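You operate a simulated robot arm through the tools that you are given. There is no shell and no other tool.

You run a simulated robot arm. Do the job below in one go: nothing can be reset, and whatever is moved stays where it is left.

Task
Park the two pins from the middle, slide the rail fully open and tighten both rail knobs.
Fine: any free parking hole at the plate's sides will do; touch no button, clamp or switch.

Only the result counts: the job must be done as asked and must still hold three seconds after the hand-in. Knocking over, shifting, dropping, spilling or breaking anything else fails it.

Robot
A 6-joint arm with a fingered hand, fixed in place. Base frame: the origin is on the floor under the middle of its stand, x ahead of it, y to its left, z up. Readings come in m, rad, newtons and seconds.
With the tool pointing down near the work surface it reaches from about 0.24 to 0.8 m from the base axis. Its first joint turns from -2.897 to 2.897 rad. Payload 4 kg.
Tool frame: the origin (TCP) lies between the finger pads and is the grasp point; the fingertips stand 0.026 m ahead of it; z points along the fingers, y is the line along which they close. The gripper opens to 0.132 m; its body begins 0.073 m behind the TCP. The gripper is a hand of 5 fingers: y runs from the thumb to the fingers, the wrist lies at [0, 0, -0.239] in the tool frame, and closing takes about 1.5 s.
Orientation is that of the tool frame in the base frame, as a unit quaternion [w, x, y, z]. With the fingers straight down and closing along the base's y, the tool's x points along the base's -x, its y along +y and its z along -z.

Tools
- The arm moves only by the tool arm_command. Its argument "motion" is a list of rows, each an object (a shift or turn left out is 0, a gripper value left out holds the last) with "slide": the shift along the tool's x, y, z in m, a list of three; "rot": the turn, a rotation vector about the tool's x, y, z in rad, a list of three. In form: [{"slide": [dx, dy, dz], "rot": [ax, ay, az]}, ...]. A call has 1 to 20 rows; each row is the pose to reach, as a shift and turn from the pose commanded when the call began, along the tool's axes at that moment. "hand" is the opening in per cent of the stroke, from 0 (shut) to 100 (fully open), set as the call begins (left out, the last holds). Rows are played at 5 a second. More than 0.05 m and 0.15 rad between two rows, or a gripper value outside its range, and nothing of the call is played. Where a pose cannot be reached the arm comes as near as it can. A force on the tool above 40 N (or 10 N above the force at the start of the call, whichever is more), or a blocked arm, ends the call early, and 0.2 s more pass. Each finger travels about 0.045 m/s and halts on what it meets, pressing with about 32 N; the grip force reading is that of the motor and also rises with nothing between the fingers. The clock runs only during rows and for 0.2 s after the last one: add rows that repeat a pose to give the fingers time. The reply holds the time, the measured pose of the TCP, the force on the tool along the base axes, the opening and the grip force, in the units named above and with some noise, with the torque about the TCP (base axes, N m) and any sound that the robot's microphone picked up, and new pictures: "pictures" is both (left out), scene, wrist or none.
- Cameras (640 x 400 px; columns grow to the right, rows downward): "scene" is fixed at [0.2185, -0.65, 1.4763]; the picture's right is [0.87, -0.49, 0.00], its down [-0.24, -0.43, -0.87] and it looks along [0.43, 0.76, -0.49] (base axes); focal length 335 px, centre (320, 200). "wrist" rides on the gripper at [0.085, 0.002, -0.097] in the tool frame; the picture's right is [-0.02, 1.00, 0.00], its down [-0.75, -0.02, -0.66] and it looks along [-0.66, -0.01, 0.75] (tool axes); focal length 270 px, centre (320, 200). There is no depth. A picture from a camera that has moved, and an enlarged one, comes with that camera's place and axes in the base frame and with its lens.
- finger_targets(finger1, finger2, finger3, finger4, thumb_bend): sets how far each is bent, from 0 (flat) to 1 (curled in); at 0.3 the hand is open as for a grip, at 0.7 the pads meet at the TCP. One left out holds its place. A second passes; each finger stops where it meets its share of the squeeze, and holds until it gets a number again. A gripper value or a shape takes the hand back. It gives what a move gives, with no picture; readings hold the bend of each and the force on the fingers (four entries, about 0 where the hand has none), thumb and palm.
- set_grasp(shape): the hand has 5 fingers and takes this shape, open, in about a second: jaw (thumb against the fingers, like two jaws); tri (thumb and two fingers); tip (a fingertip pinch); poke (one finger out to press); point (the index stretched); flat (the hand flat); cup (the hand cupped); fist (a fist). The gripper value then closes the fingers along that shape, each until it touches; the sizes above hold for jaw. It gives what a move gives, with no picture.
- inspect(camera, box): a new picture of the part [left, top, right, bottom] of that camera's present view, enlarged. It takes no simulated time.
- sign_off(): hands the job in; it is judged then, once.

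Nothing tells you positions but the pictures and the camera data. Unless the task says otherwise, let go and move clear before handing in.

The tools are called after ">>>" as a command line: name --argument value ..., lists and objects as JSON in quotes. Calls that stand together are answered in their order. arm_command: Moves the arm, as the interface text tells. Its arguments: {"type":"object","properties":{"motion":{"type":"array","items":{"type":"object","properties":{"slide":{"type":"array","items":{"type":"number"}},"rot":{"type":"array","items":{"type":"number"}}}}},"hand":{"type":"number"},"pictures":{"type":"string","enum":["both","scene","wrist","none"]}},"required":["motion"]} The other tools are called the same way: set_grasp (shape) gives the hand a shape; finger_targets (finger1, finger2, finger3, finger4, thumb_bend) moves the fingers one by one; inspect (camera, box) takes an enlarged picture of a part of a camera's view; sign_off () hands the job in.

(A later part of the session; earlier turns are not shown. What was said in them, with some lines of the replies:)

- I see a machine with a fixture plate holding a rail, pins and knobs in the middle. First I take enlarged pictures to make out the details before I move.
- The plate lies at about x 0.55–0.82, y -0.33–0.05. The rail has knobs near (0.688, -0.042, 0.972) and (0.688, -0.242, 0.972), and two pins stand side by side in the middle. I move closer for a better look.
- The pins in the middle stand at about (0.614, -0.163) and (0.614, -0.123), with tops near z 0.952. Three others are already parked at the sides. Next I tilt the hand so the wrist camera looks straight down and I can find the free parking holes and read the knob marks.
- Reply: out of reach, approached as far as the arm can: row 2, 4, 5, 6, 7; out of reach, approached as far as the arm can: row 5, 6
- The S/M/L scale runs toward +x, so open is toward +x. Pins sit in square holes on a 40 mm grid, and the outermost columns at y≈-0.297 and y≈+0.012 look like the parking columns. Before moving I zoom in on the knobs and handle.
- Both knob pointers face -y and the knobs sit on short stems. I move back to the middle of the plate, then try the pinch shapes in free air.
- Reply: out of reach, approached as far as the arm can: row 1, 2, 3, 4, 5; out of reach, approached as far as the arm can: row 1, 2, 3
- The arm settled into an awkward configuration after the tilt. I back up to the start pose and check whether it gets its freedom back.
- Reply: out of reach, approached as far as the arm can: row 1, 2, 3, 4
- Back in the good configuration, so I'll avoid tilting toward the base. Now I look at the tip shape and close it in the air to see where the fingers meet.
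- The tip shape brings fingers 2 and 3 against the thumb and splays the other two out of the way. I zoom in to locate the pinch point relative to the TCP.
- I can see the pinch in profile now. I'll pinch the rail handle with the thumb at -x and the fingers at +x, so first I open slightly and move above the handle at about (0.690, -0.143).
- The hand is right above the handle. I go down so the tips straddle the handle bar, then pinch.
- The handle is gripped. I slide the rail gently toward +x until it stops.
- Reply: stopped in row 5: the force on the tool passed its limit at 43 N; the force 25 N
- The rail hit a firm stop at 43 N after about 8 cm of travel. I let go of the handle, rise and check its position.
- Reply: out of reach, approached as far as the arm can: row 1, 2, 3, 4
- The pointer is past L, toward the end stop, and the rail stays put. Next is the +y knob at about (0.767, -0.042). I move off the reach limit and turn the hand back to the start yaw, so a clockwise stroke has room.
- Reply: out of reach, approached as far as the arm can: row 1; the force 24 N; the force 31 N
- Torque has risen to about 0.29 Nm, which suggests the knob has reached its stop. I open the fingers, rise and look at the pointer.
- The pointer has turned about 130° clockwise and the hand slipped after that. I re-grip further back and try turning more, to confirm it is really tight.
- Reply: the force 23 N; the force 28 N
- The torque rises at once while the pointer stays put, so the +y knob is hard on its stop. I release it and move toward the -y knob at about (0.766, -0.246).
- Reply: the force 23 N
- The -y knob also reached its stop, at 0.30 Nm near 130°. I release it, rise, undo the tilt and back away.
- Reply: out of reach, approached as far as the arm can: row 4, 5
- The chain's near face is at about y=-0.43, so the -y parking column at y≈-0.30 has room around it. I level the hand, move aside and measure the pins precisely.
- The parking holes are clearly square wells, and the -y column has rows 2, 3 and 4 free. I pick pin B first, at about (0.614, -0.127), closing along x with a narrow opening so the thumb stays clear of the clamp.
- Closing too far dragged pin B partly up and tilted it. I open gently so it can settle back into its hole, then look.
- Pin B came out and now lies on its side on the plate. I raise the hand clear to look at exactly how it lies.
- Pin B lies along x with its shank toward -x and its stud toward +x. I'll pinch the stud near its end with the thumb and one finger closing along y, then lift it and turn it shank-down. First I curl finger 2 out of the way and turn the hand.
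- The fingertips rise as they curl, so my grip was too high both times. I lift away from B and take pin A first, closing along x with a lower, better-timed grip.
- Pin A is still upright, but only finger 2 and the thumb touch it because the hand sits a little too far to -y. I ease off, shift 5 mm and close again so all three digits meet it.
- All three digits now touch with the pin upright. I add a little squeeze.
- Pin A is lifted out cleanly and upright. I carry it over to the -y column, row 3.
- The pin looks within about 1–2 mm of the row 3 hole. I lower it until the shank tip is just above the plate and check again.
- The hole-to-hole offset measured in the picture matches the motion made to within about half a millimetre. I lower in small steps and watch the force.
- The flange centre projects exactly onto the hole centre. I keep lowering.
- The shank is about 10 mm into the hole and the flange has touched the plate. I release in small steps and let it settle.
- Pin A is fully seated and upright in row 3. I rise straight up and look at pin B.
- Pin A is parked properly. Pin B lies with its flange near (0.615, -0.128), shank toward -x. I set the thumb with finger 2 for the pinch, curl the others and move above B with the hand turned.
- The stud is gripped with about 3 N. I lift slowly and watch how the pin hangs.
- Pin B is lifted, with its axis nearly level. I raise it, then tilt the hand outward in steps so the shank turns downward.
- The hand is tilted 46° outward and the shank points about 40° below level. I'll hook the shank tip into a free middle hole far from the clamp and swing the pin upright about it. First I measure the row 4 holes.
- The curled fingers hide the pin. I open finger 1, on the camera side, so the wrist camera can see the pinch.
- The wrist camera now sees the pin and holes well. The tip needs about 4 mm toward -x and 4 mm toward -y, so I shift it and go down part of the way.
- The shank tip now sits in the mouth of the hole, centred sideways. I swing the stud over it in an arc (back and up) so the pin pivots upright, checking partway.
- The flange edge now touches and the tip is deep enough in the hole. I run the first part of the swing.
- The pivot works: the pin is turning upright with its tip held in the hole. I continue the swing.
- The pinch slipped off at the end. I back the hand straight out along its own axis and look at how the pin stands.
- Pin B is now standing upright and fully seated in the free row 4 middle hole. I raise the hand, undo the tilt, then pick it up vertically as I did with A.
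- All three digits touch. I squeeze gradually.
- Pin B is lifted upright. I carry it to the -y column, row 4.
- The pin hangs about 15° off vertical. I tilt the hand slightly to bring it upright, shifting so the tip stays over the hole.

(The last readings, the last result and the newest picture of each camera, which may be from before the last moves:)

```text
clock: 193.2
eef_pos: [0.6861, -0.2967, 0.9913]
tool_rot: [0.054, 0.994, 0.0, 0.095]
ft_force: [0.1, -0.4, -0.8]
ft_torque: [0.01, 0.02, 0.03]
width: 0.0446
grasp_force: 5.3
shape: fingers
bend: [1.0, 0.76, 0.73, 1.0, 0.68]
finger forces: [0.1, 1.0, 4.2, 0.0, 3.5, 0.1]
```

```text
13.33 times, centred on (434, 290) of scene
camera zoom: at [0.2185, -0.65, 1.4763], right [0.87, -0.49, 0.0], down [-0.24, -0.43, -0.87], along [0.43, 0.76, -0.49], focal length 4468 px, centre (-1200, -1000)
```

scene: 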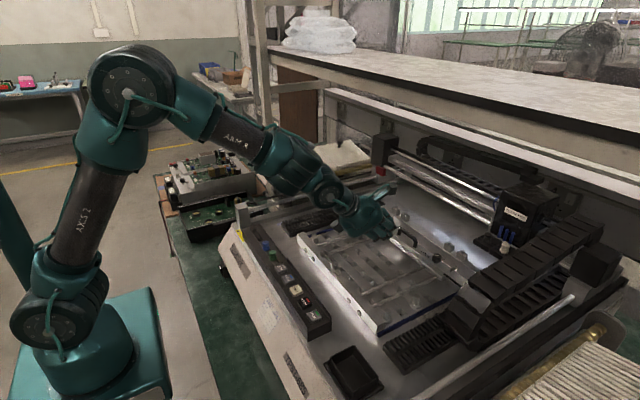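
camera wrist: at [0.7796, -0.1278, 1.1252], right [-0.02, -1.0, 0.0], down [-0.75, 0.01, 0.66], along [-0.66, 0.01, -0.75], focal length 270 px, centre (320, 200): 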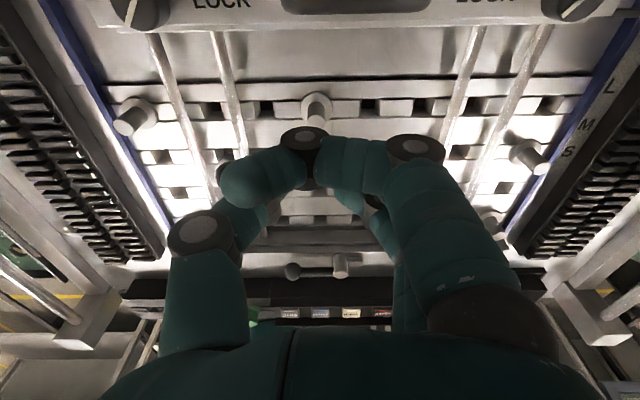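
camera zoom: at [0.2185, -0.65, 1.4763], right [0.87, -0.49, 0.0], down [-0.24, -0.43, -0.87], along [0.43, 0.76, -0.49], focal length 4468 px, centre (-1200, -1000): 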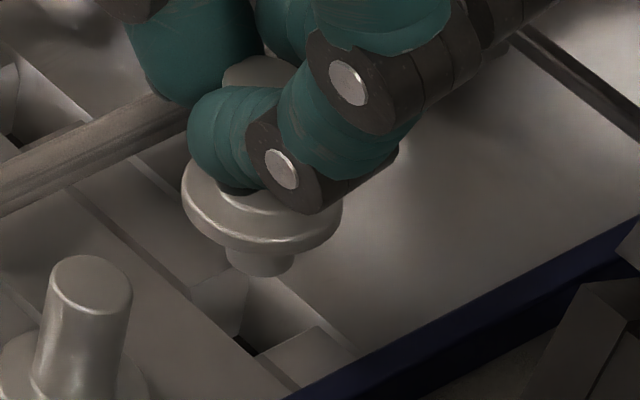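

>>> inspect --camera "scene" --box '[422, 280, 444, 300]'

>>> inspect --camera "wrist" --box '[220, 60, 440, 200]'

```text
16.00 times, centred on (433, 290) of scene
camera zoom: at [0.2185, -0.65, 1.4763], right [0.87, -0.49, 0.0], down [-0.24, -0.43, -0.87], along [0.43, 0.76, -0.49], focal length 5362 px, centre (-1488, -1240)
```

zoom: 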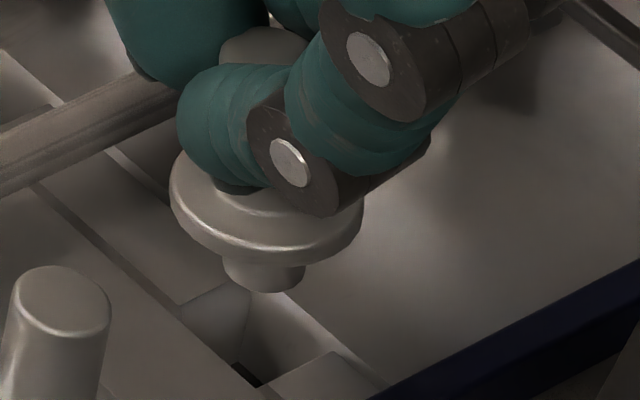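

```text
2.86 times, centred on (330, 130) of wrist
camera zoom: at [0.7515, -0.2865, 1.101], right [-0.03, -0.99, 0.1], down [-0.86, 0.08, 0.5], along [-0.5, -0.07, -0.86], focal length 772 px, centre (291, 400)
```

zoom: 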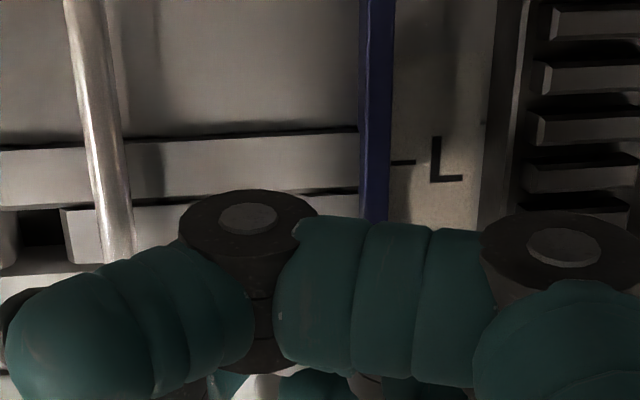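

>>> arm_command --motion '[{"slide": [-0.004, 0.0033, -0.0004], "rot": [0.061, 0.077, 0.02]}, {"slide": [-0.008, 0.0065, -0.0008], "rot": [0.122, 0.154, 0.041]}, {"slide": [-0.008, 0.0065, -0.0008], "rot": [0.122, 0.154, 0.041]}]' --pictures "none"

>>> inspect --camera "scene" --box '[422, 280, 444, 300]'

```text
clock: 194.0
eef_pos: [0.6774, -0.3028, 0.9917]
tool_rot: [-0.009, 0.985, -0.01, 0.172]
ft_force: [1.0, 0.1, 0.6]
ft_torque: [0.02, 0.03, -0.01]
width: 0.0446
grasp_force: 3.7
shape: fingers
bend: [1.0, 0.76, 0.74, 1.0, 0.68]
finger forces: [0.0, 1.1, 3.8, 0.0, 3.2, 0.0]
```

```text
16.00 times, centred on (433, 290) of scene
camera zoom: at [0.2185, -0.65, 1.4763], right [0.87, -0.49, 0.0], down [-0.24, -0.43, -0.87], along [0.43, 0.76, -0.49], focal length 5362 px, centre (-1488, -1240)
```

zoom: 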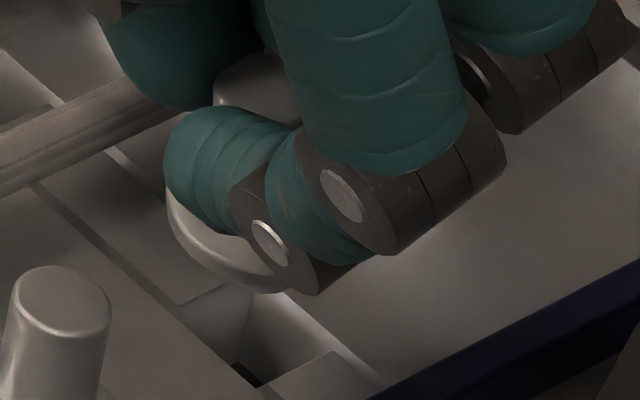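

>>> arm_command --motion '[{"slide": [0.0033, -0.0006, 0.0012]}, {"slide": [0.0066, -0.0011, 0.0024]}, {"slide": [0.0066, -0.0011, 0.0024]}]' --pictures "none"

>>> inspect --camera "scene" --box '[420, 280, 448, 302]'

>>> inspect --camera "wrist" --box '[220, 60, 440, 260]'

```text
clock: 194.8
eef_pos: [0.6847, -0.3021, 0.9911]
tool_rot: [-0.009, 0.985, -0.01, 0.172]
ft_force: [-0.3, 0.5, -0.4]
ft_torque: [0.01, 0.02, 0.01]
width: 0.0448
grasp_force: 3.9
shape: fingers
bend: [1.0, 0.76, 0.74, 1.0, 0.68]
finger forces: [0.0, 1.1, 3.8, 0.1, 3.2, 0.0]
```

```text
16.00 times, centred on (434, 291) of scene
camera zoom: at [0.2185, -0.65, 1.4763], right [0.87, -0.49, 0.0], down [-0.24, -0.43, -0.87], along [0.43, 0.76, -0.49], focal length 5362 px, centre (-1504, -1256)
```

zoom: 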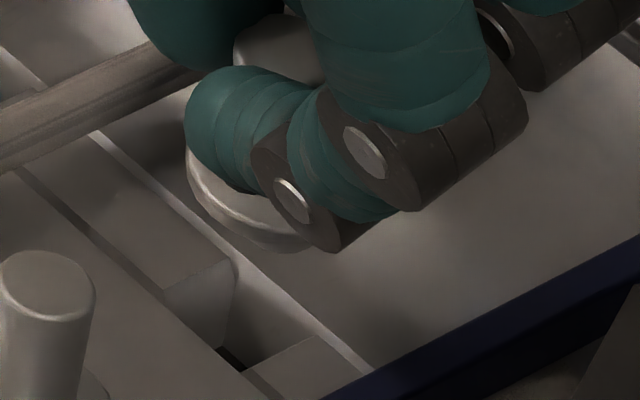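

```text
2.00 times, centred on (330, 160) of wrist
camera zoom: at [0.7329, -0.3063, 1.11], right [-0.04, -1.0, -0.03], down [-0.93, 0.02, 0.36], along [-0.36, 0.04, -0.93], focal length 541 px, centre (300, 280)
```

zoom: 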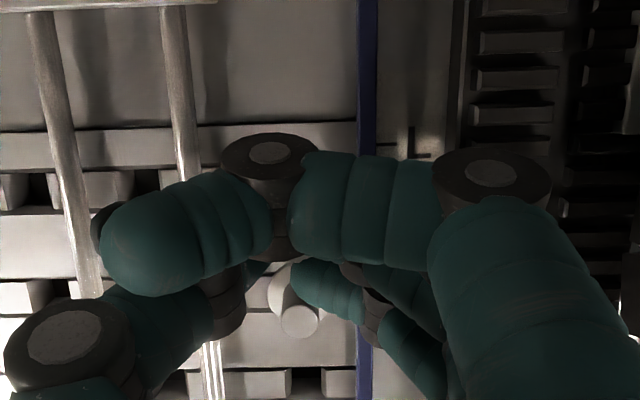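

>>> finger_targets --finger1 0.45

>>> inspect --camera "wrist" --box '[220, 80, 420, 220]'

```text
clock: 195.8
eef_pos: [0.6843, -0.3014, 0.9906]
tool_rot: [-0.009, 0.985, -0.01, 0.172]
ft_force: [0.3, -0.3, -0.3]
ft_torque: [0.01, 0.01, 0.0]
width: 0.0575
grasp_force: 3.3
shape: fingers
bend: [0.45, 0.76, 0.74, 1.0, 0.68]
finger forces: [0.1, 1.2, 3.8, 0.0, 3.1, 0.1]
```

```text
2.86 times, centred on (320, 150) of wrist
camera zoom: at [0.7328, -0.3063, 1.1099], right [-0.04, -1.0, -0.03], down [-0.93, 0.02, 0.36], along [-0.36, 0.04, -0.93], focal length 772 px, centre (320, 343)
```

zoom: 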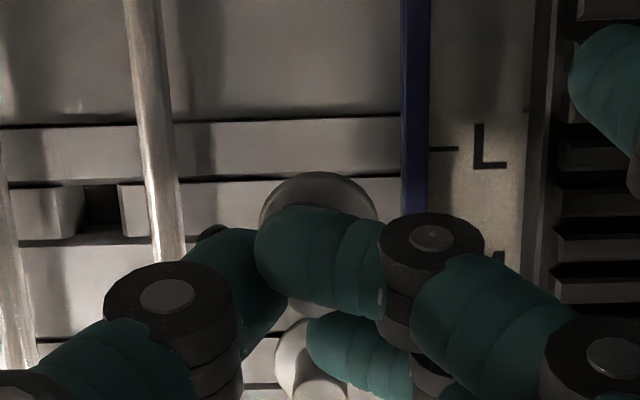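

>>> finger_targets --finger1 1

>>> arm_command --motion '[{"slide": [-0.0007, 0.0006, 0.0019]}, {"slide": [-0.002, 0.0007, 0.0056]}, {"slide": [-0.0027, 0.0007, 0.0075]}, {"slide": [-0.0027, 0.0007, 0.0075]}]' --pictures "none"

>>> inspect --camera "scene" --box '[420, 280, 448, 302]'

```text
clock: 196.8
eef_pos: [0.6854, -0.3028, 0.9914]
tool_rot: [-0.009, 0.985, -0.011, 0.173]
ft_force: [-0.3, 0.1, -0.8]
ft_torque: [0.01, 0.0, 0.01]
width: 0.0448
grasp_force: 3.7
shape: fingers
bend: [1.0, 0.76, 0.74, 1.0, 0.68]
finger forces: [0.0, 1.1, 3.8, 0.1, 3.2, 0.0]
```

```text
clock: 197.8
eef_pos: [0.6854, -0.3025, 0.9818]
tool_rot: [-0.009, 0.985, -0.009, 0.172]
ft_force: [0.2, -1.4, 0.2]
ft_torque: [0.01, -0.02, 0.01]
width: 0.0448
grasp_force: 4.2
shape: fingers
bend: [1.0, 0.76, 0.74, 1.0, 0.68]
finger forces: [0.0, 1.1, 3.9, 0.0, 3.3, 0.0]
```

```text
16.00 times, centred on (434, 291) of scene
camera zoom: at [0.2185, -0.65, 1.4763], right [0.87, -0.49, 0.0], down [-0.24, -0.43, -0.87], along [0.43, 0.76, -0.49], focal length 5362 px, centre (-1504, -1256)
```

zoom: 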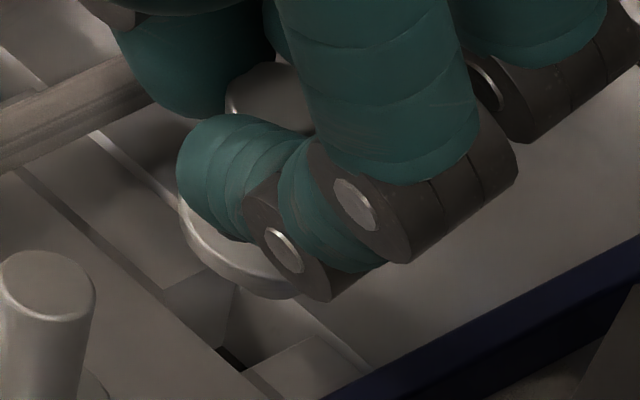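

>>> arm_command --motion '[{"slide": [-0.0009, 0, -0.0003]}, {"slide": [-0.0014, 0, 0.0011]}, {"slide": [-0.0019, 0.0001, 0.0025]}, {"slide": [-0.0019, 0.0001, 0.0025]}]' --pictures "none"

>>> inspect --camera "scene" --box '[420, 280, 448, 302]'

```text
clock: 198.8
eef_pos: [0.6837, -0.3031, 0.9801]
tool_rot: [-0.009, 0.985, -0.011, 0.173]
ft_force: [-0.6, 0.4, -0.4]
ft_torque: [0.03, 0.0, 0.04]
width: 0.0448
grasp_force: 3.6
shape: fingers
bend: [1.0, 0.76, 0.74, 1.0, 0.68]
finger forces: [0.0, 1.1, 3.8, 0.0, 3.3, 0.0]
```

```text
16.00 times, centred on (434, 291) of scene
camera zoom: at [0.2185, -0.65, 1.4763], right [0.87, -0.49, 0.0], down [-0.24, -0.43, -0.87], along [0.43, 0.76, -0.49], focal length 5362 px, centre (-1504, -1256)
```

zoom: 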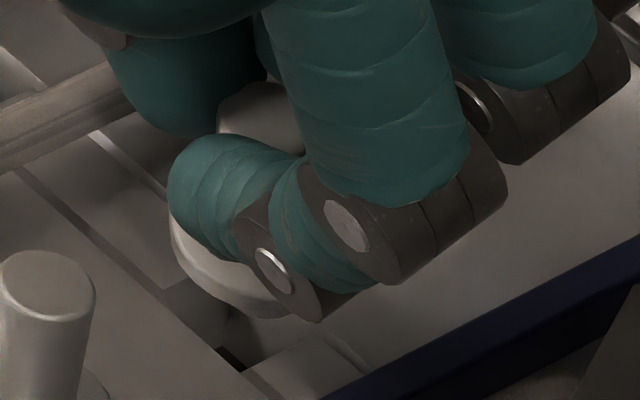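

>>> arm_command --motion '[{"slide": [-0.0005, 0, 0.0014]}, {"slide": [-0.001, 0, 0.0028]}, {"slide": [-0.001, 0, 0.0028]}]' --pictures "none"

>>> inspect --camera "scene" --box '[420, 280, 448, 302]'

```text
clock: 199.6
eef_pos: [0.6832, -0.3029, 0.977]
tool_rot: [-0.009, 0.985, -0.01, 0.173]
ft_force: [-0.4, 0.2, -0.2]
ft_torque: [0.02, 0.0, 0.0]
width: 0.0448
grasp_force: 3.4
shape: fingers
bend: [1.0, 0.76, 0.74, 1.0, 0.68]
finger forces: [0.0, 0.9, 3.7, 0.1, 3.0, 0.1]
```

```text
16.00 times, centred on (434, 291) of scene
camera zoom: at [0.2185, -0.65, 1.4763], right [0.87, -0.49, 0.0], down [-0.24, -0.43, -0.87], along [0.43, 0.76, -0.49], focal length 5362 px, centre (-1504, -1256)
```

zoom: 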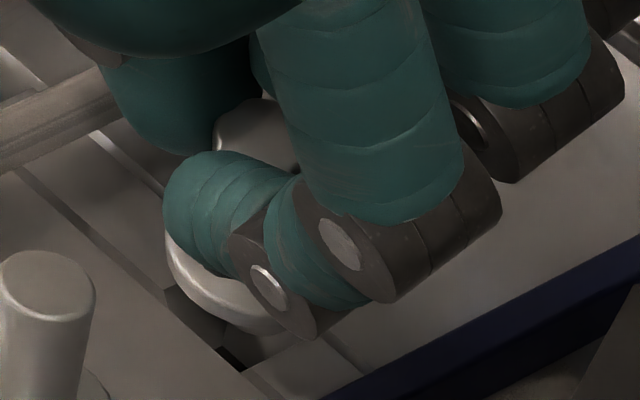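

>>> arm_command --motion '[{"slide": [-0.0005, 0, 0.0014]}, {"slide": [-0.001, 0, 0.0028]}, {"slide": [-0.0014, 0, 0.0038]}, {"slide": [-0.0014, 0, 0.0038]}]' --pictures "none"

>>> inspect --camera "scene" --box '[420, 280, 448, 302]'

```text
clock: 200.6
eef_pos: [0.6835, -0.3029, 0.9734]
tool_rot: [-0.009, 0.985, -0.01, 0.172]
ft_force: [-0.7, -0.4, 0.1]
ft_torque: [0.0, -0.01, 0.02]
width: 0.045
grasp_force: 3.9
shape: fingers
bend: [1.0, 0.76, 0.74, 1.0, 0.68]
finger forces: [0.1, 1.0, 3.7, 0.0, 3.1, 0.1]
```

```text
16.00 times, centred on (434, 291) of scene
camera zoom: at [0.2185, -0.65, 1.4763], right [0.87, -0.49, 0.0], down [-0.24, -0.43, -0.87], along [0.43, 0.76, -0.49], focal length 5362 px, centre (-1504, -1256)
```

zoom: 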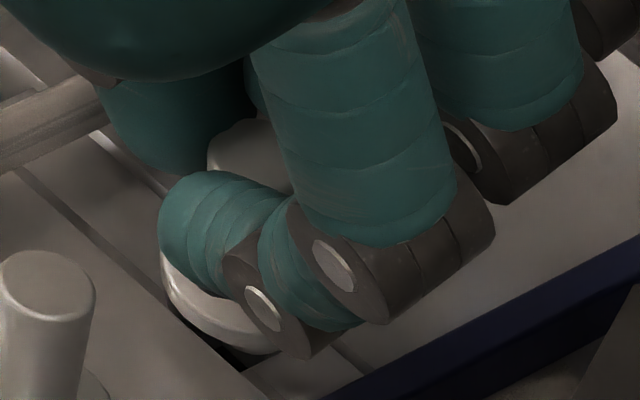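

>>> arm_command --motion '[{"slide": [-0.0005, 0, 0.0014]}, {"slide": [-0.001, 0, 0.0028]}, {"slide": [-0.0012, 0, 0.0033]}, {"slide": [-0.0012, 0, 0.0033]}]' --pictures "none"

>>> inspect --camera "scene" --box '[420, 280, 448, 302]'

```text
clock: 201.6
eef_pos: [0.6831, -0.3025, 0.9695]
tool_rot: [-0.009, 0.985, -0.01, 0.172]
ft_force: [-0.8, 0.4, -0.8]
ft_torque: [-0.01, 0.0, -0.03]
width: 0.0445
grasp_force: 4.2
shape: fingers
bend: [1.0, 0.76, 0.74, 1.0, 0.69]
finger forces: [0.0, 1.4, 3.8, 0.0, 3.1, 0.1]
```

```text
16.00 times, centred on (434, 291) of scene
camera zoom: at [0.2185, -0.65, 1.4763], right [0.87, -0.49, 0.0], down [-0.24, -0.43, -0.87], along [0.43, 0.76, -0.49], focal length 5362 px, centre (-1504, -1256)
```

zoom: 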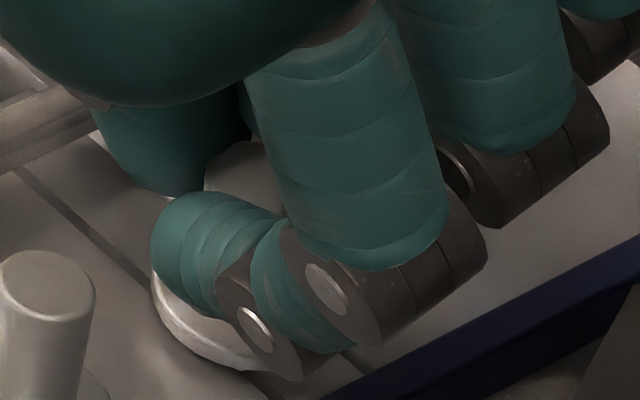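

>>> arm_command --motion '[{"slide": [-0.0003, 0, 0.0009]}, {"slide": [-0.0007, 0, 0.0019]}, {"slide": [-0.0007, 0, 0.0019]}]' --pictures "none"

>>> inspect --camera "scene" --box '[415, 280, 453, 310]'

```text
clock: 202.4
eef_pos: [0.6835, -0.3019, 0.9667]
tool_rot: [-0.009, 0.985, -0.01, 0.172]
ft_force: [-0.3, 0.6, -0.2]
ft_torque: [0.0, 0.01, 0.0]
width: 0.0446
grasp_force: 4.0
shape: fingers
bend: [1.0, 0.76, 0.74, 1.0, 0.69]
finger forces: [0.1, 1.5, 3.9, 0.1, 3.0, 0.0]
```

```text
13.33 times, centred on (434, 295) of scene
camera zoom: at [0.2185, -0.65, 1.4763], right [0.87, -0.49, 0.0], down [-0.24, -0.43, -0.87], along [0.43, 0.76, -0.49], focal length 4468 px, centre (-1200, -1067)
```

zoom: 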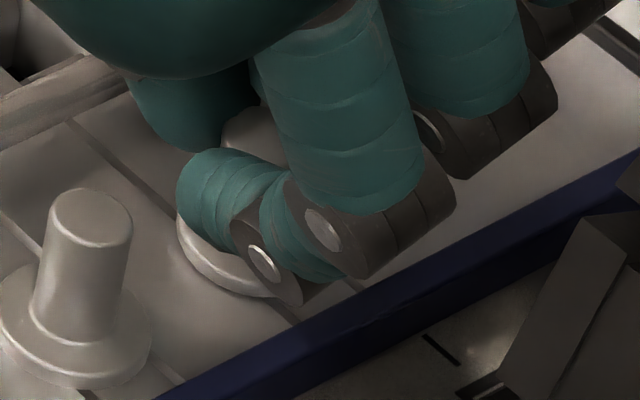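

The flange outline matches the fully seated position. I release in small steps.

>>> finger_targets --finger2 0.73 --finger3 0.715 --thumb_bend 0.665

>>> finger_targets --finger2 0.7 --finger3 0.69 --thumb_bend 0.645

>>> inspect --camera "scene" --box '[415, 280, 453, 310]'

```text
clock: 203.4
eef_pos: [0.684, -0.3027, 0.9661]
tool_rot: [-0.008, 0.985, -0.009, 0.172]
ft_force: [2.0, 0.5, 6.0]
ft_torque: [0.02, -0.1, -0.01]
width: 0.0453
grasp_force: 4.4
shape: fingers
bend: [1.0, 0.75, 0.71, 1.0, 0.66]
finger forces: [0.1, 7.7, 1.8, 0.1, 0.0, 0.0]
```

```text
clock: 204.4
eef_pos: [0.6841, -0.3012, 0.9683]
tool_rot: [-0.008, 0.985, -0.011, 0.173]
ft_force: [5.0, 0.8, 12.5]
ft_torque: [0.04, -0.26, 0.05]
width: 0.0461
grasp_force: 6.7
shape: fingers
bend: [1.0, 0.74, 0.69, 1.0, 0.64]
finger forces: [0.0, 14.6, 0.1, 0.0, 0.1, 0.0]
```

```text
13.33 times, centred on (434, 295) of scene
camera zoom: at [0.2185, -0.65, 1.4763], right [0.87, -0.49, 0.0], down [-0.24, -0.43, -0.87], along [0.43, 0.76, -0.49], focal length 4468 px, centre (-1200, -1067)
```

zoom: 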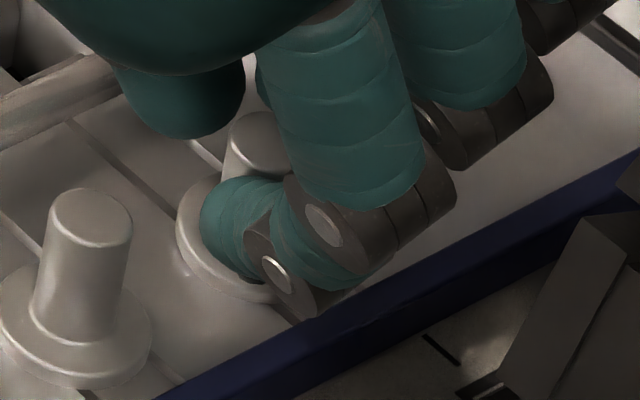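

>>> arm_command --motion '[{"slide": [0.0007, 0, -0.0019]}, {"slide": [0.0014, 0, -0.0038]}, {"slide": [0.002, 0, -0.0056]}, {"slide": [0.002, 0, -0.0056]}]' --pictures "none"

>>> finger_targets --finger2 0.67 --finger3 0.67 --thumb_bend 0.62

>>> inspect --camera "scene" --box '[415, 280, 453, 310]'

```text
clock: 205.4
eef_pos: [0.6834, -0.3026, 0.9728]
tool_rot: [-0.009, 0.985, -0.011, 0.171]
ft_force: [-0.1, -0.4, 0.3]
ft_torque: [0.01, 0.01, -0.03]
width: 0.0458
grasp_force: 0.1
shape: fingers
bend: [1.0, 0.7, 0.69, 1.0, 0.64]
finger forces: [0.0, 0.0, 0.0, 0.0, 0.0, 0.1]
```

```text
clock: 206.4
eef_pos: [0.6825, -0.3018, 0.973]
tool_rot: [-0.009, 0.985, -0.01, 0.172]
ft_force: [-0.9, -0.3, -0.4]
ft_torque: [0.01, -0.02, -0.01]
width: 0.0467
grasp_force: 0.1
shape: fingers
bend: [1.0, 0.67, 0.67, 1.0, 0.62]
finger forces: [0.0, 0.0, 0.1, 0.1, 0.0, 0.0]
```

```text
13.33 times, centred on (434, 295) of scene
camera zoom: at [0.2185, -0.65, 1.4763], right [0.87, -0.49, 0.0], down [-0.24, -0.43, -0.87], along [0.43, 0.76, -0.49], focal length 4468 px, centre (-1200, -1067)
```

zoom: 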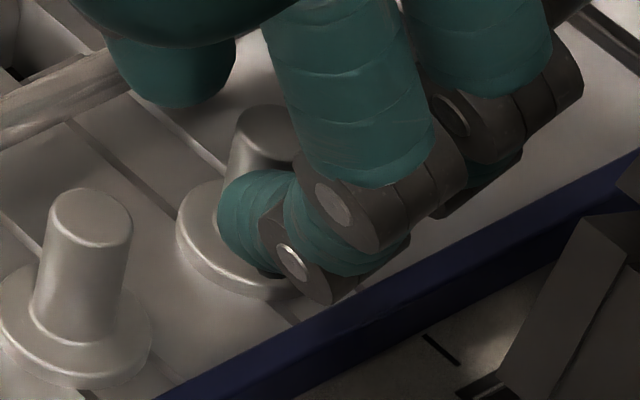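

Pin B is seated and upright beside A. I rise straight up and away.

>>> arm_command --motion '[{"slide": [0.0034, -0.0002, -0.0094]}, {"slide": [0.0068, -0.0004, -0.0188]}, {"slide": [0.0118, -0.0007, -0.0329]}, {"slide": [0.0169, -0.0011, -0.047]}, {"slide": [0.0237, -0.0015, -0.0658]}, {"slide": [0.0305, -0.0019, -0.0847]}, {"slide": [0.0305, -0.0019, -0.0847]}]' --pictures "scene"

>>> inspect --camera "scene" --box '[390, 275, 450, 320]'

```text
clock: 208.0
eef_pos: [0.6826, -0.3022, 1.0621]
tool_rot: [-0.007, 0.985, -0.01, 0.172]
ft_force: [-0.2, -0.2, 0.6]
ft_torque: [0.02, -0.03, 0.02]
width: 0.047
grasp_force: 0.0
shape: fingers
bend: [1.0, 0.67, 0.67, 1.0, 0.62]
finger forces: [0.0, 0.0, 0.0, 0.1, 0.0, 0.0]
```

scene: 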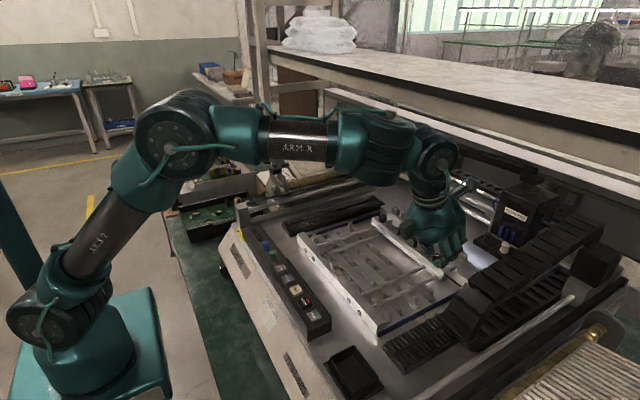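

```text
8.89 times, centred on (420, 298) of scene
camera zoom: at [0.2185, -0.65, 1.4763], right [0.87, -0.49, 0.0], down [-0.24, -0.43, -0.87], along [0.43, 0.76, -0.49], focal length 2979 px, centre (-569, -667)
```

zoom: 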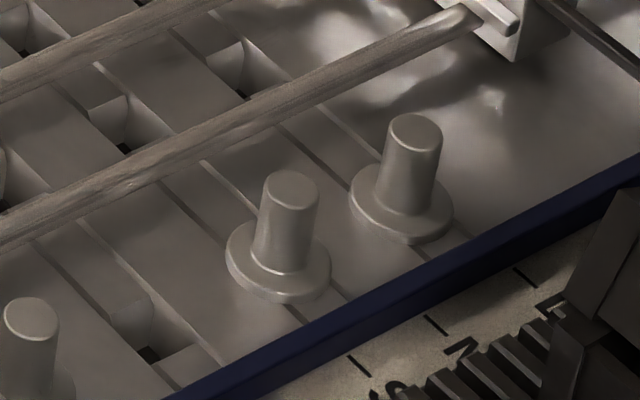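

Both pins are parked. I move the hand up and back, clear of the machine, then make a final check of knobs, rail, pins and surroundings.

>>> arm_command --motion '[{"slide": [0.0135, -0.0008, -0.0376]}, {"slide": [0.0271, -0.0017, -0.0752]}, {"slide": [0.0097, -0.0317, -0.1022]}, {"slide": [-0.0078, -0.0617, -0.129]}, {"slide": [-0.0299, -0.0917, -0.1575]}, {"slide": [-0.052, -0.1216, -0.1861]}, {"slide": [-0.052, -0.1216, -0.1861]}]' --pictures "both"

>>> inspect --camera "scene" --box '[280, 190, 500, 330]'

>>> inspect --camera "scene" --box '[370, 190, 470, 270]'

```text
clock: 209.6
eef_pos: [0.5725, -0.181, 1.2222]
tool_rot: [-0.009, 0.985, -0.012, 0.172]
ft_force: [-0.1, -0.2, -0.6]
ft_torque: [-0.01, 0.02, -0.03]
width: 0.0469
grasp_force: 0.1
shape: fingers
bend: [1.0, 0.67, 0.67, 1.0, 0.62]
finger forces: [0.1, 0.0, 0.0, 0.0, 0.0, 0.0]
camera wrist: at [0.6194, -0.185, 1.3417], right [-0.04, -1.0, -0.03], down [-0.93, 0.02, 0.36], along [-0.36, 0.04, -0.93], focal length 270 px, centre (320, 200)
```

scene: 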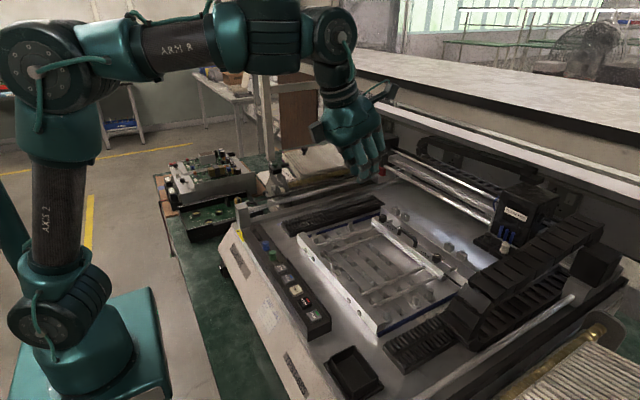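
wrist: 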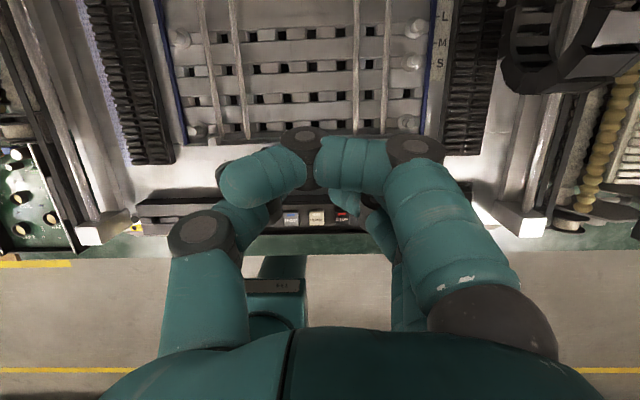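

```text
2.86 times, centred on (390, 260) of scene
camera zoom: at [0.2185, -0.65, 1.4763], right [0.87, -0.49, 0.0], down [-0.24, -0.43, -0.87], along [0.43, 0.76, -0.49], focal length 958 px, centre (120, 29)
```

zoom: 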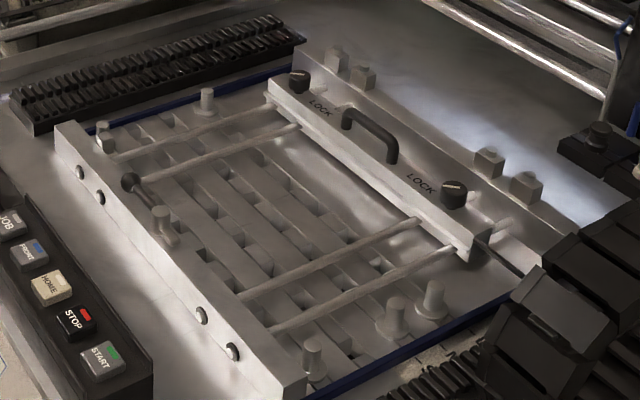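

```text
5.00 times, centred on (420, 230) of scene
camera zoom: at [0.2185, -0.65, 1.4763], right [0.87, -0.49, 0.0], down [-0.24, -0.43, -0.87], along [0.43, 0.76, -0.49], focal length 1676 px, centre (-180, 50)
```

zoom: 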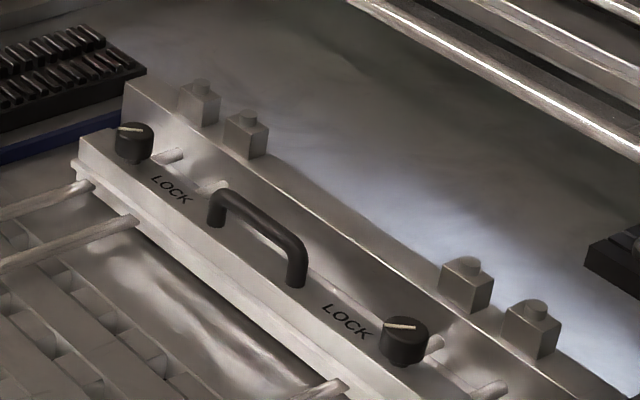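

Both middle pins stand upright in the side parking holes. The rail is at its end stop, both knobs are turned hard clockwise, and the buttons, clamp and other pins look unchanged. The hand is clear, so I hand in the job.

>>> sign_off

```text
The job is handed in.
```

I handed the job in. In the last pictures both middle pins are parked, the rail is open at its stop, and both rail knobs are tight.

- **Pins:** Both stand upright and fully seated in the free holes on the plate's right (-y) side, rows 3 and 4. One pin came out of its hole and fell onto its side on the plate during my first attempt to grip it. I stood it up again in an empty middle hole, then parked it.
- **Rail:** I slid it about 8 cm, past the L mark, until it hit a hard stop (about 43 N). A gap of roughly 2–3 cm remains between the rail and the back bar. I took the hard stop as fully open.
- **Knobs:** Both turned about 130° clockwise to a hard stop. I gripped one a second time to confirm, and it did not move any further.
- **Surroundings:** I did not knowingly touch any button, clamp or switch, and the pins that were already parked look unchanged. The hand was moved clear before hand-in.
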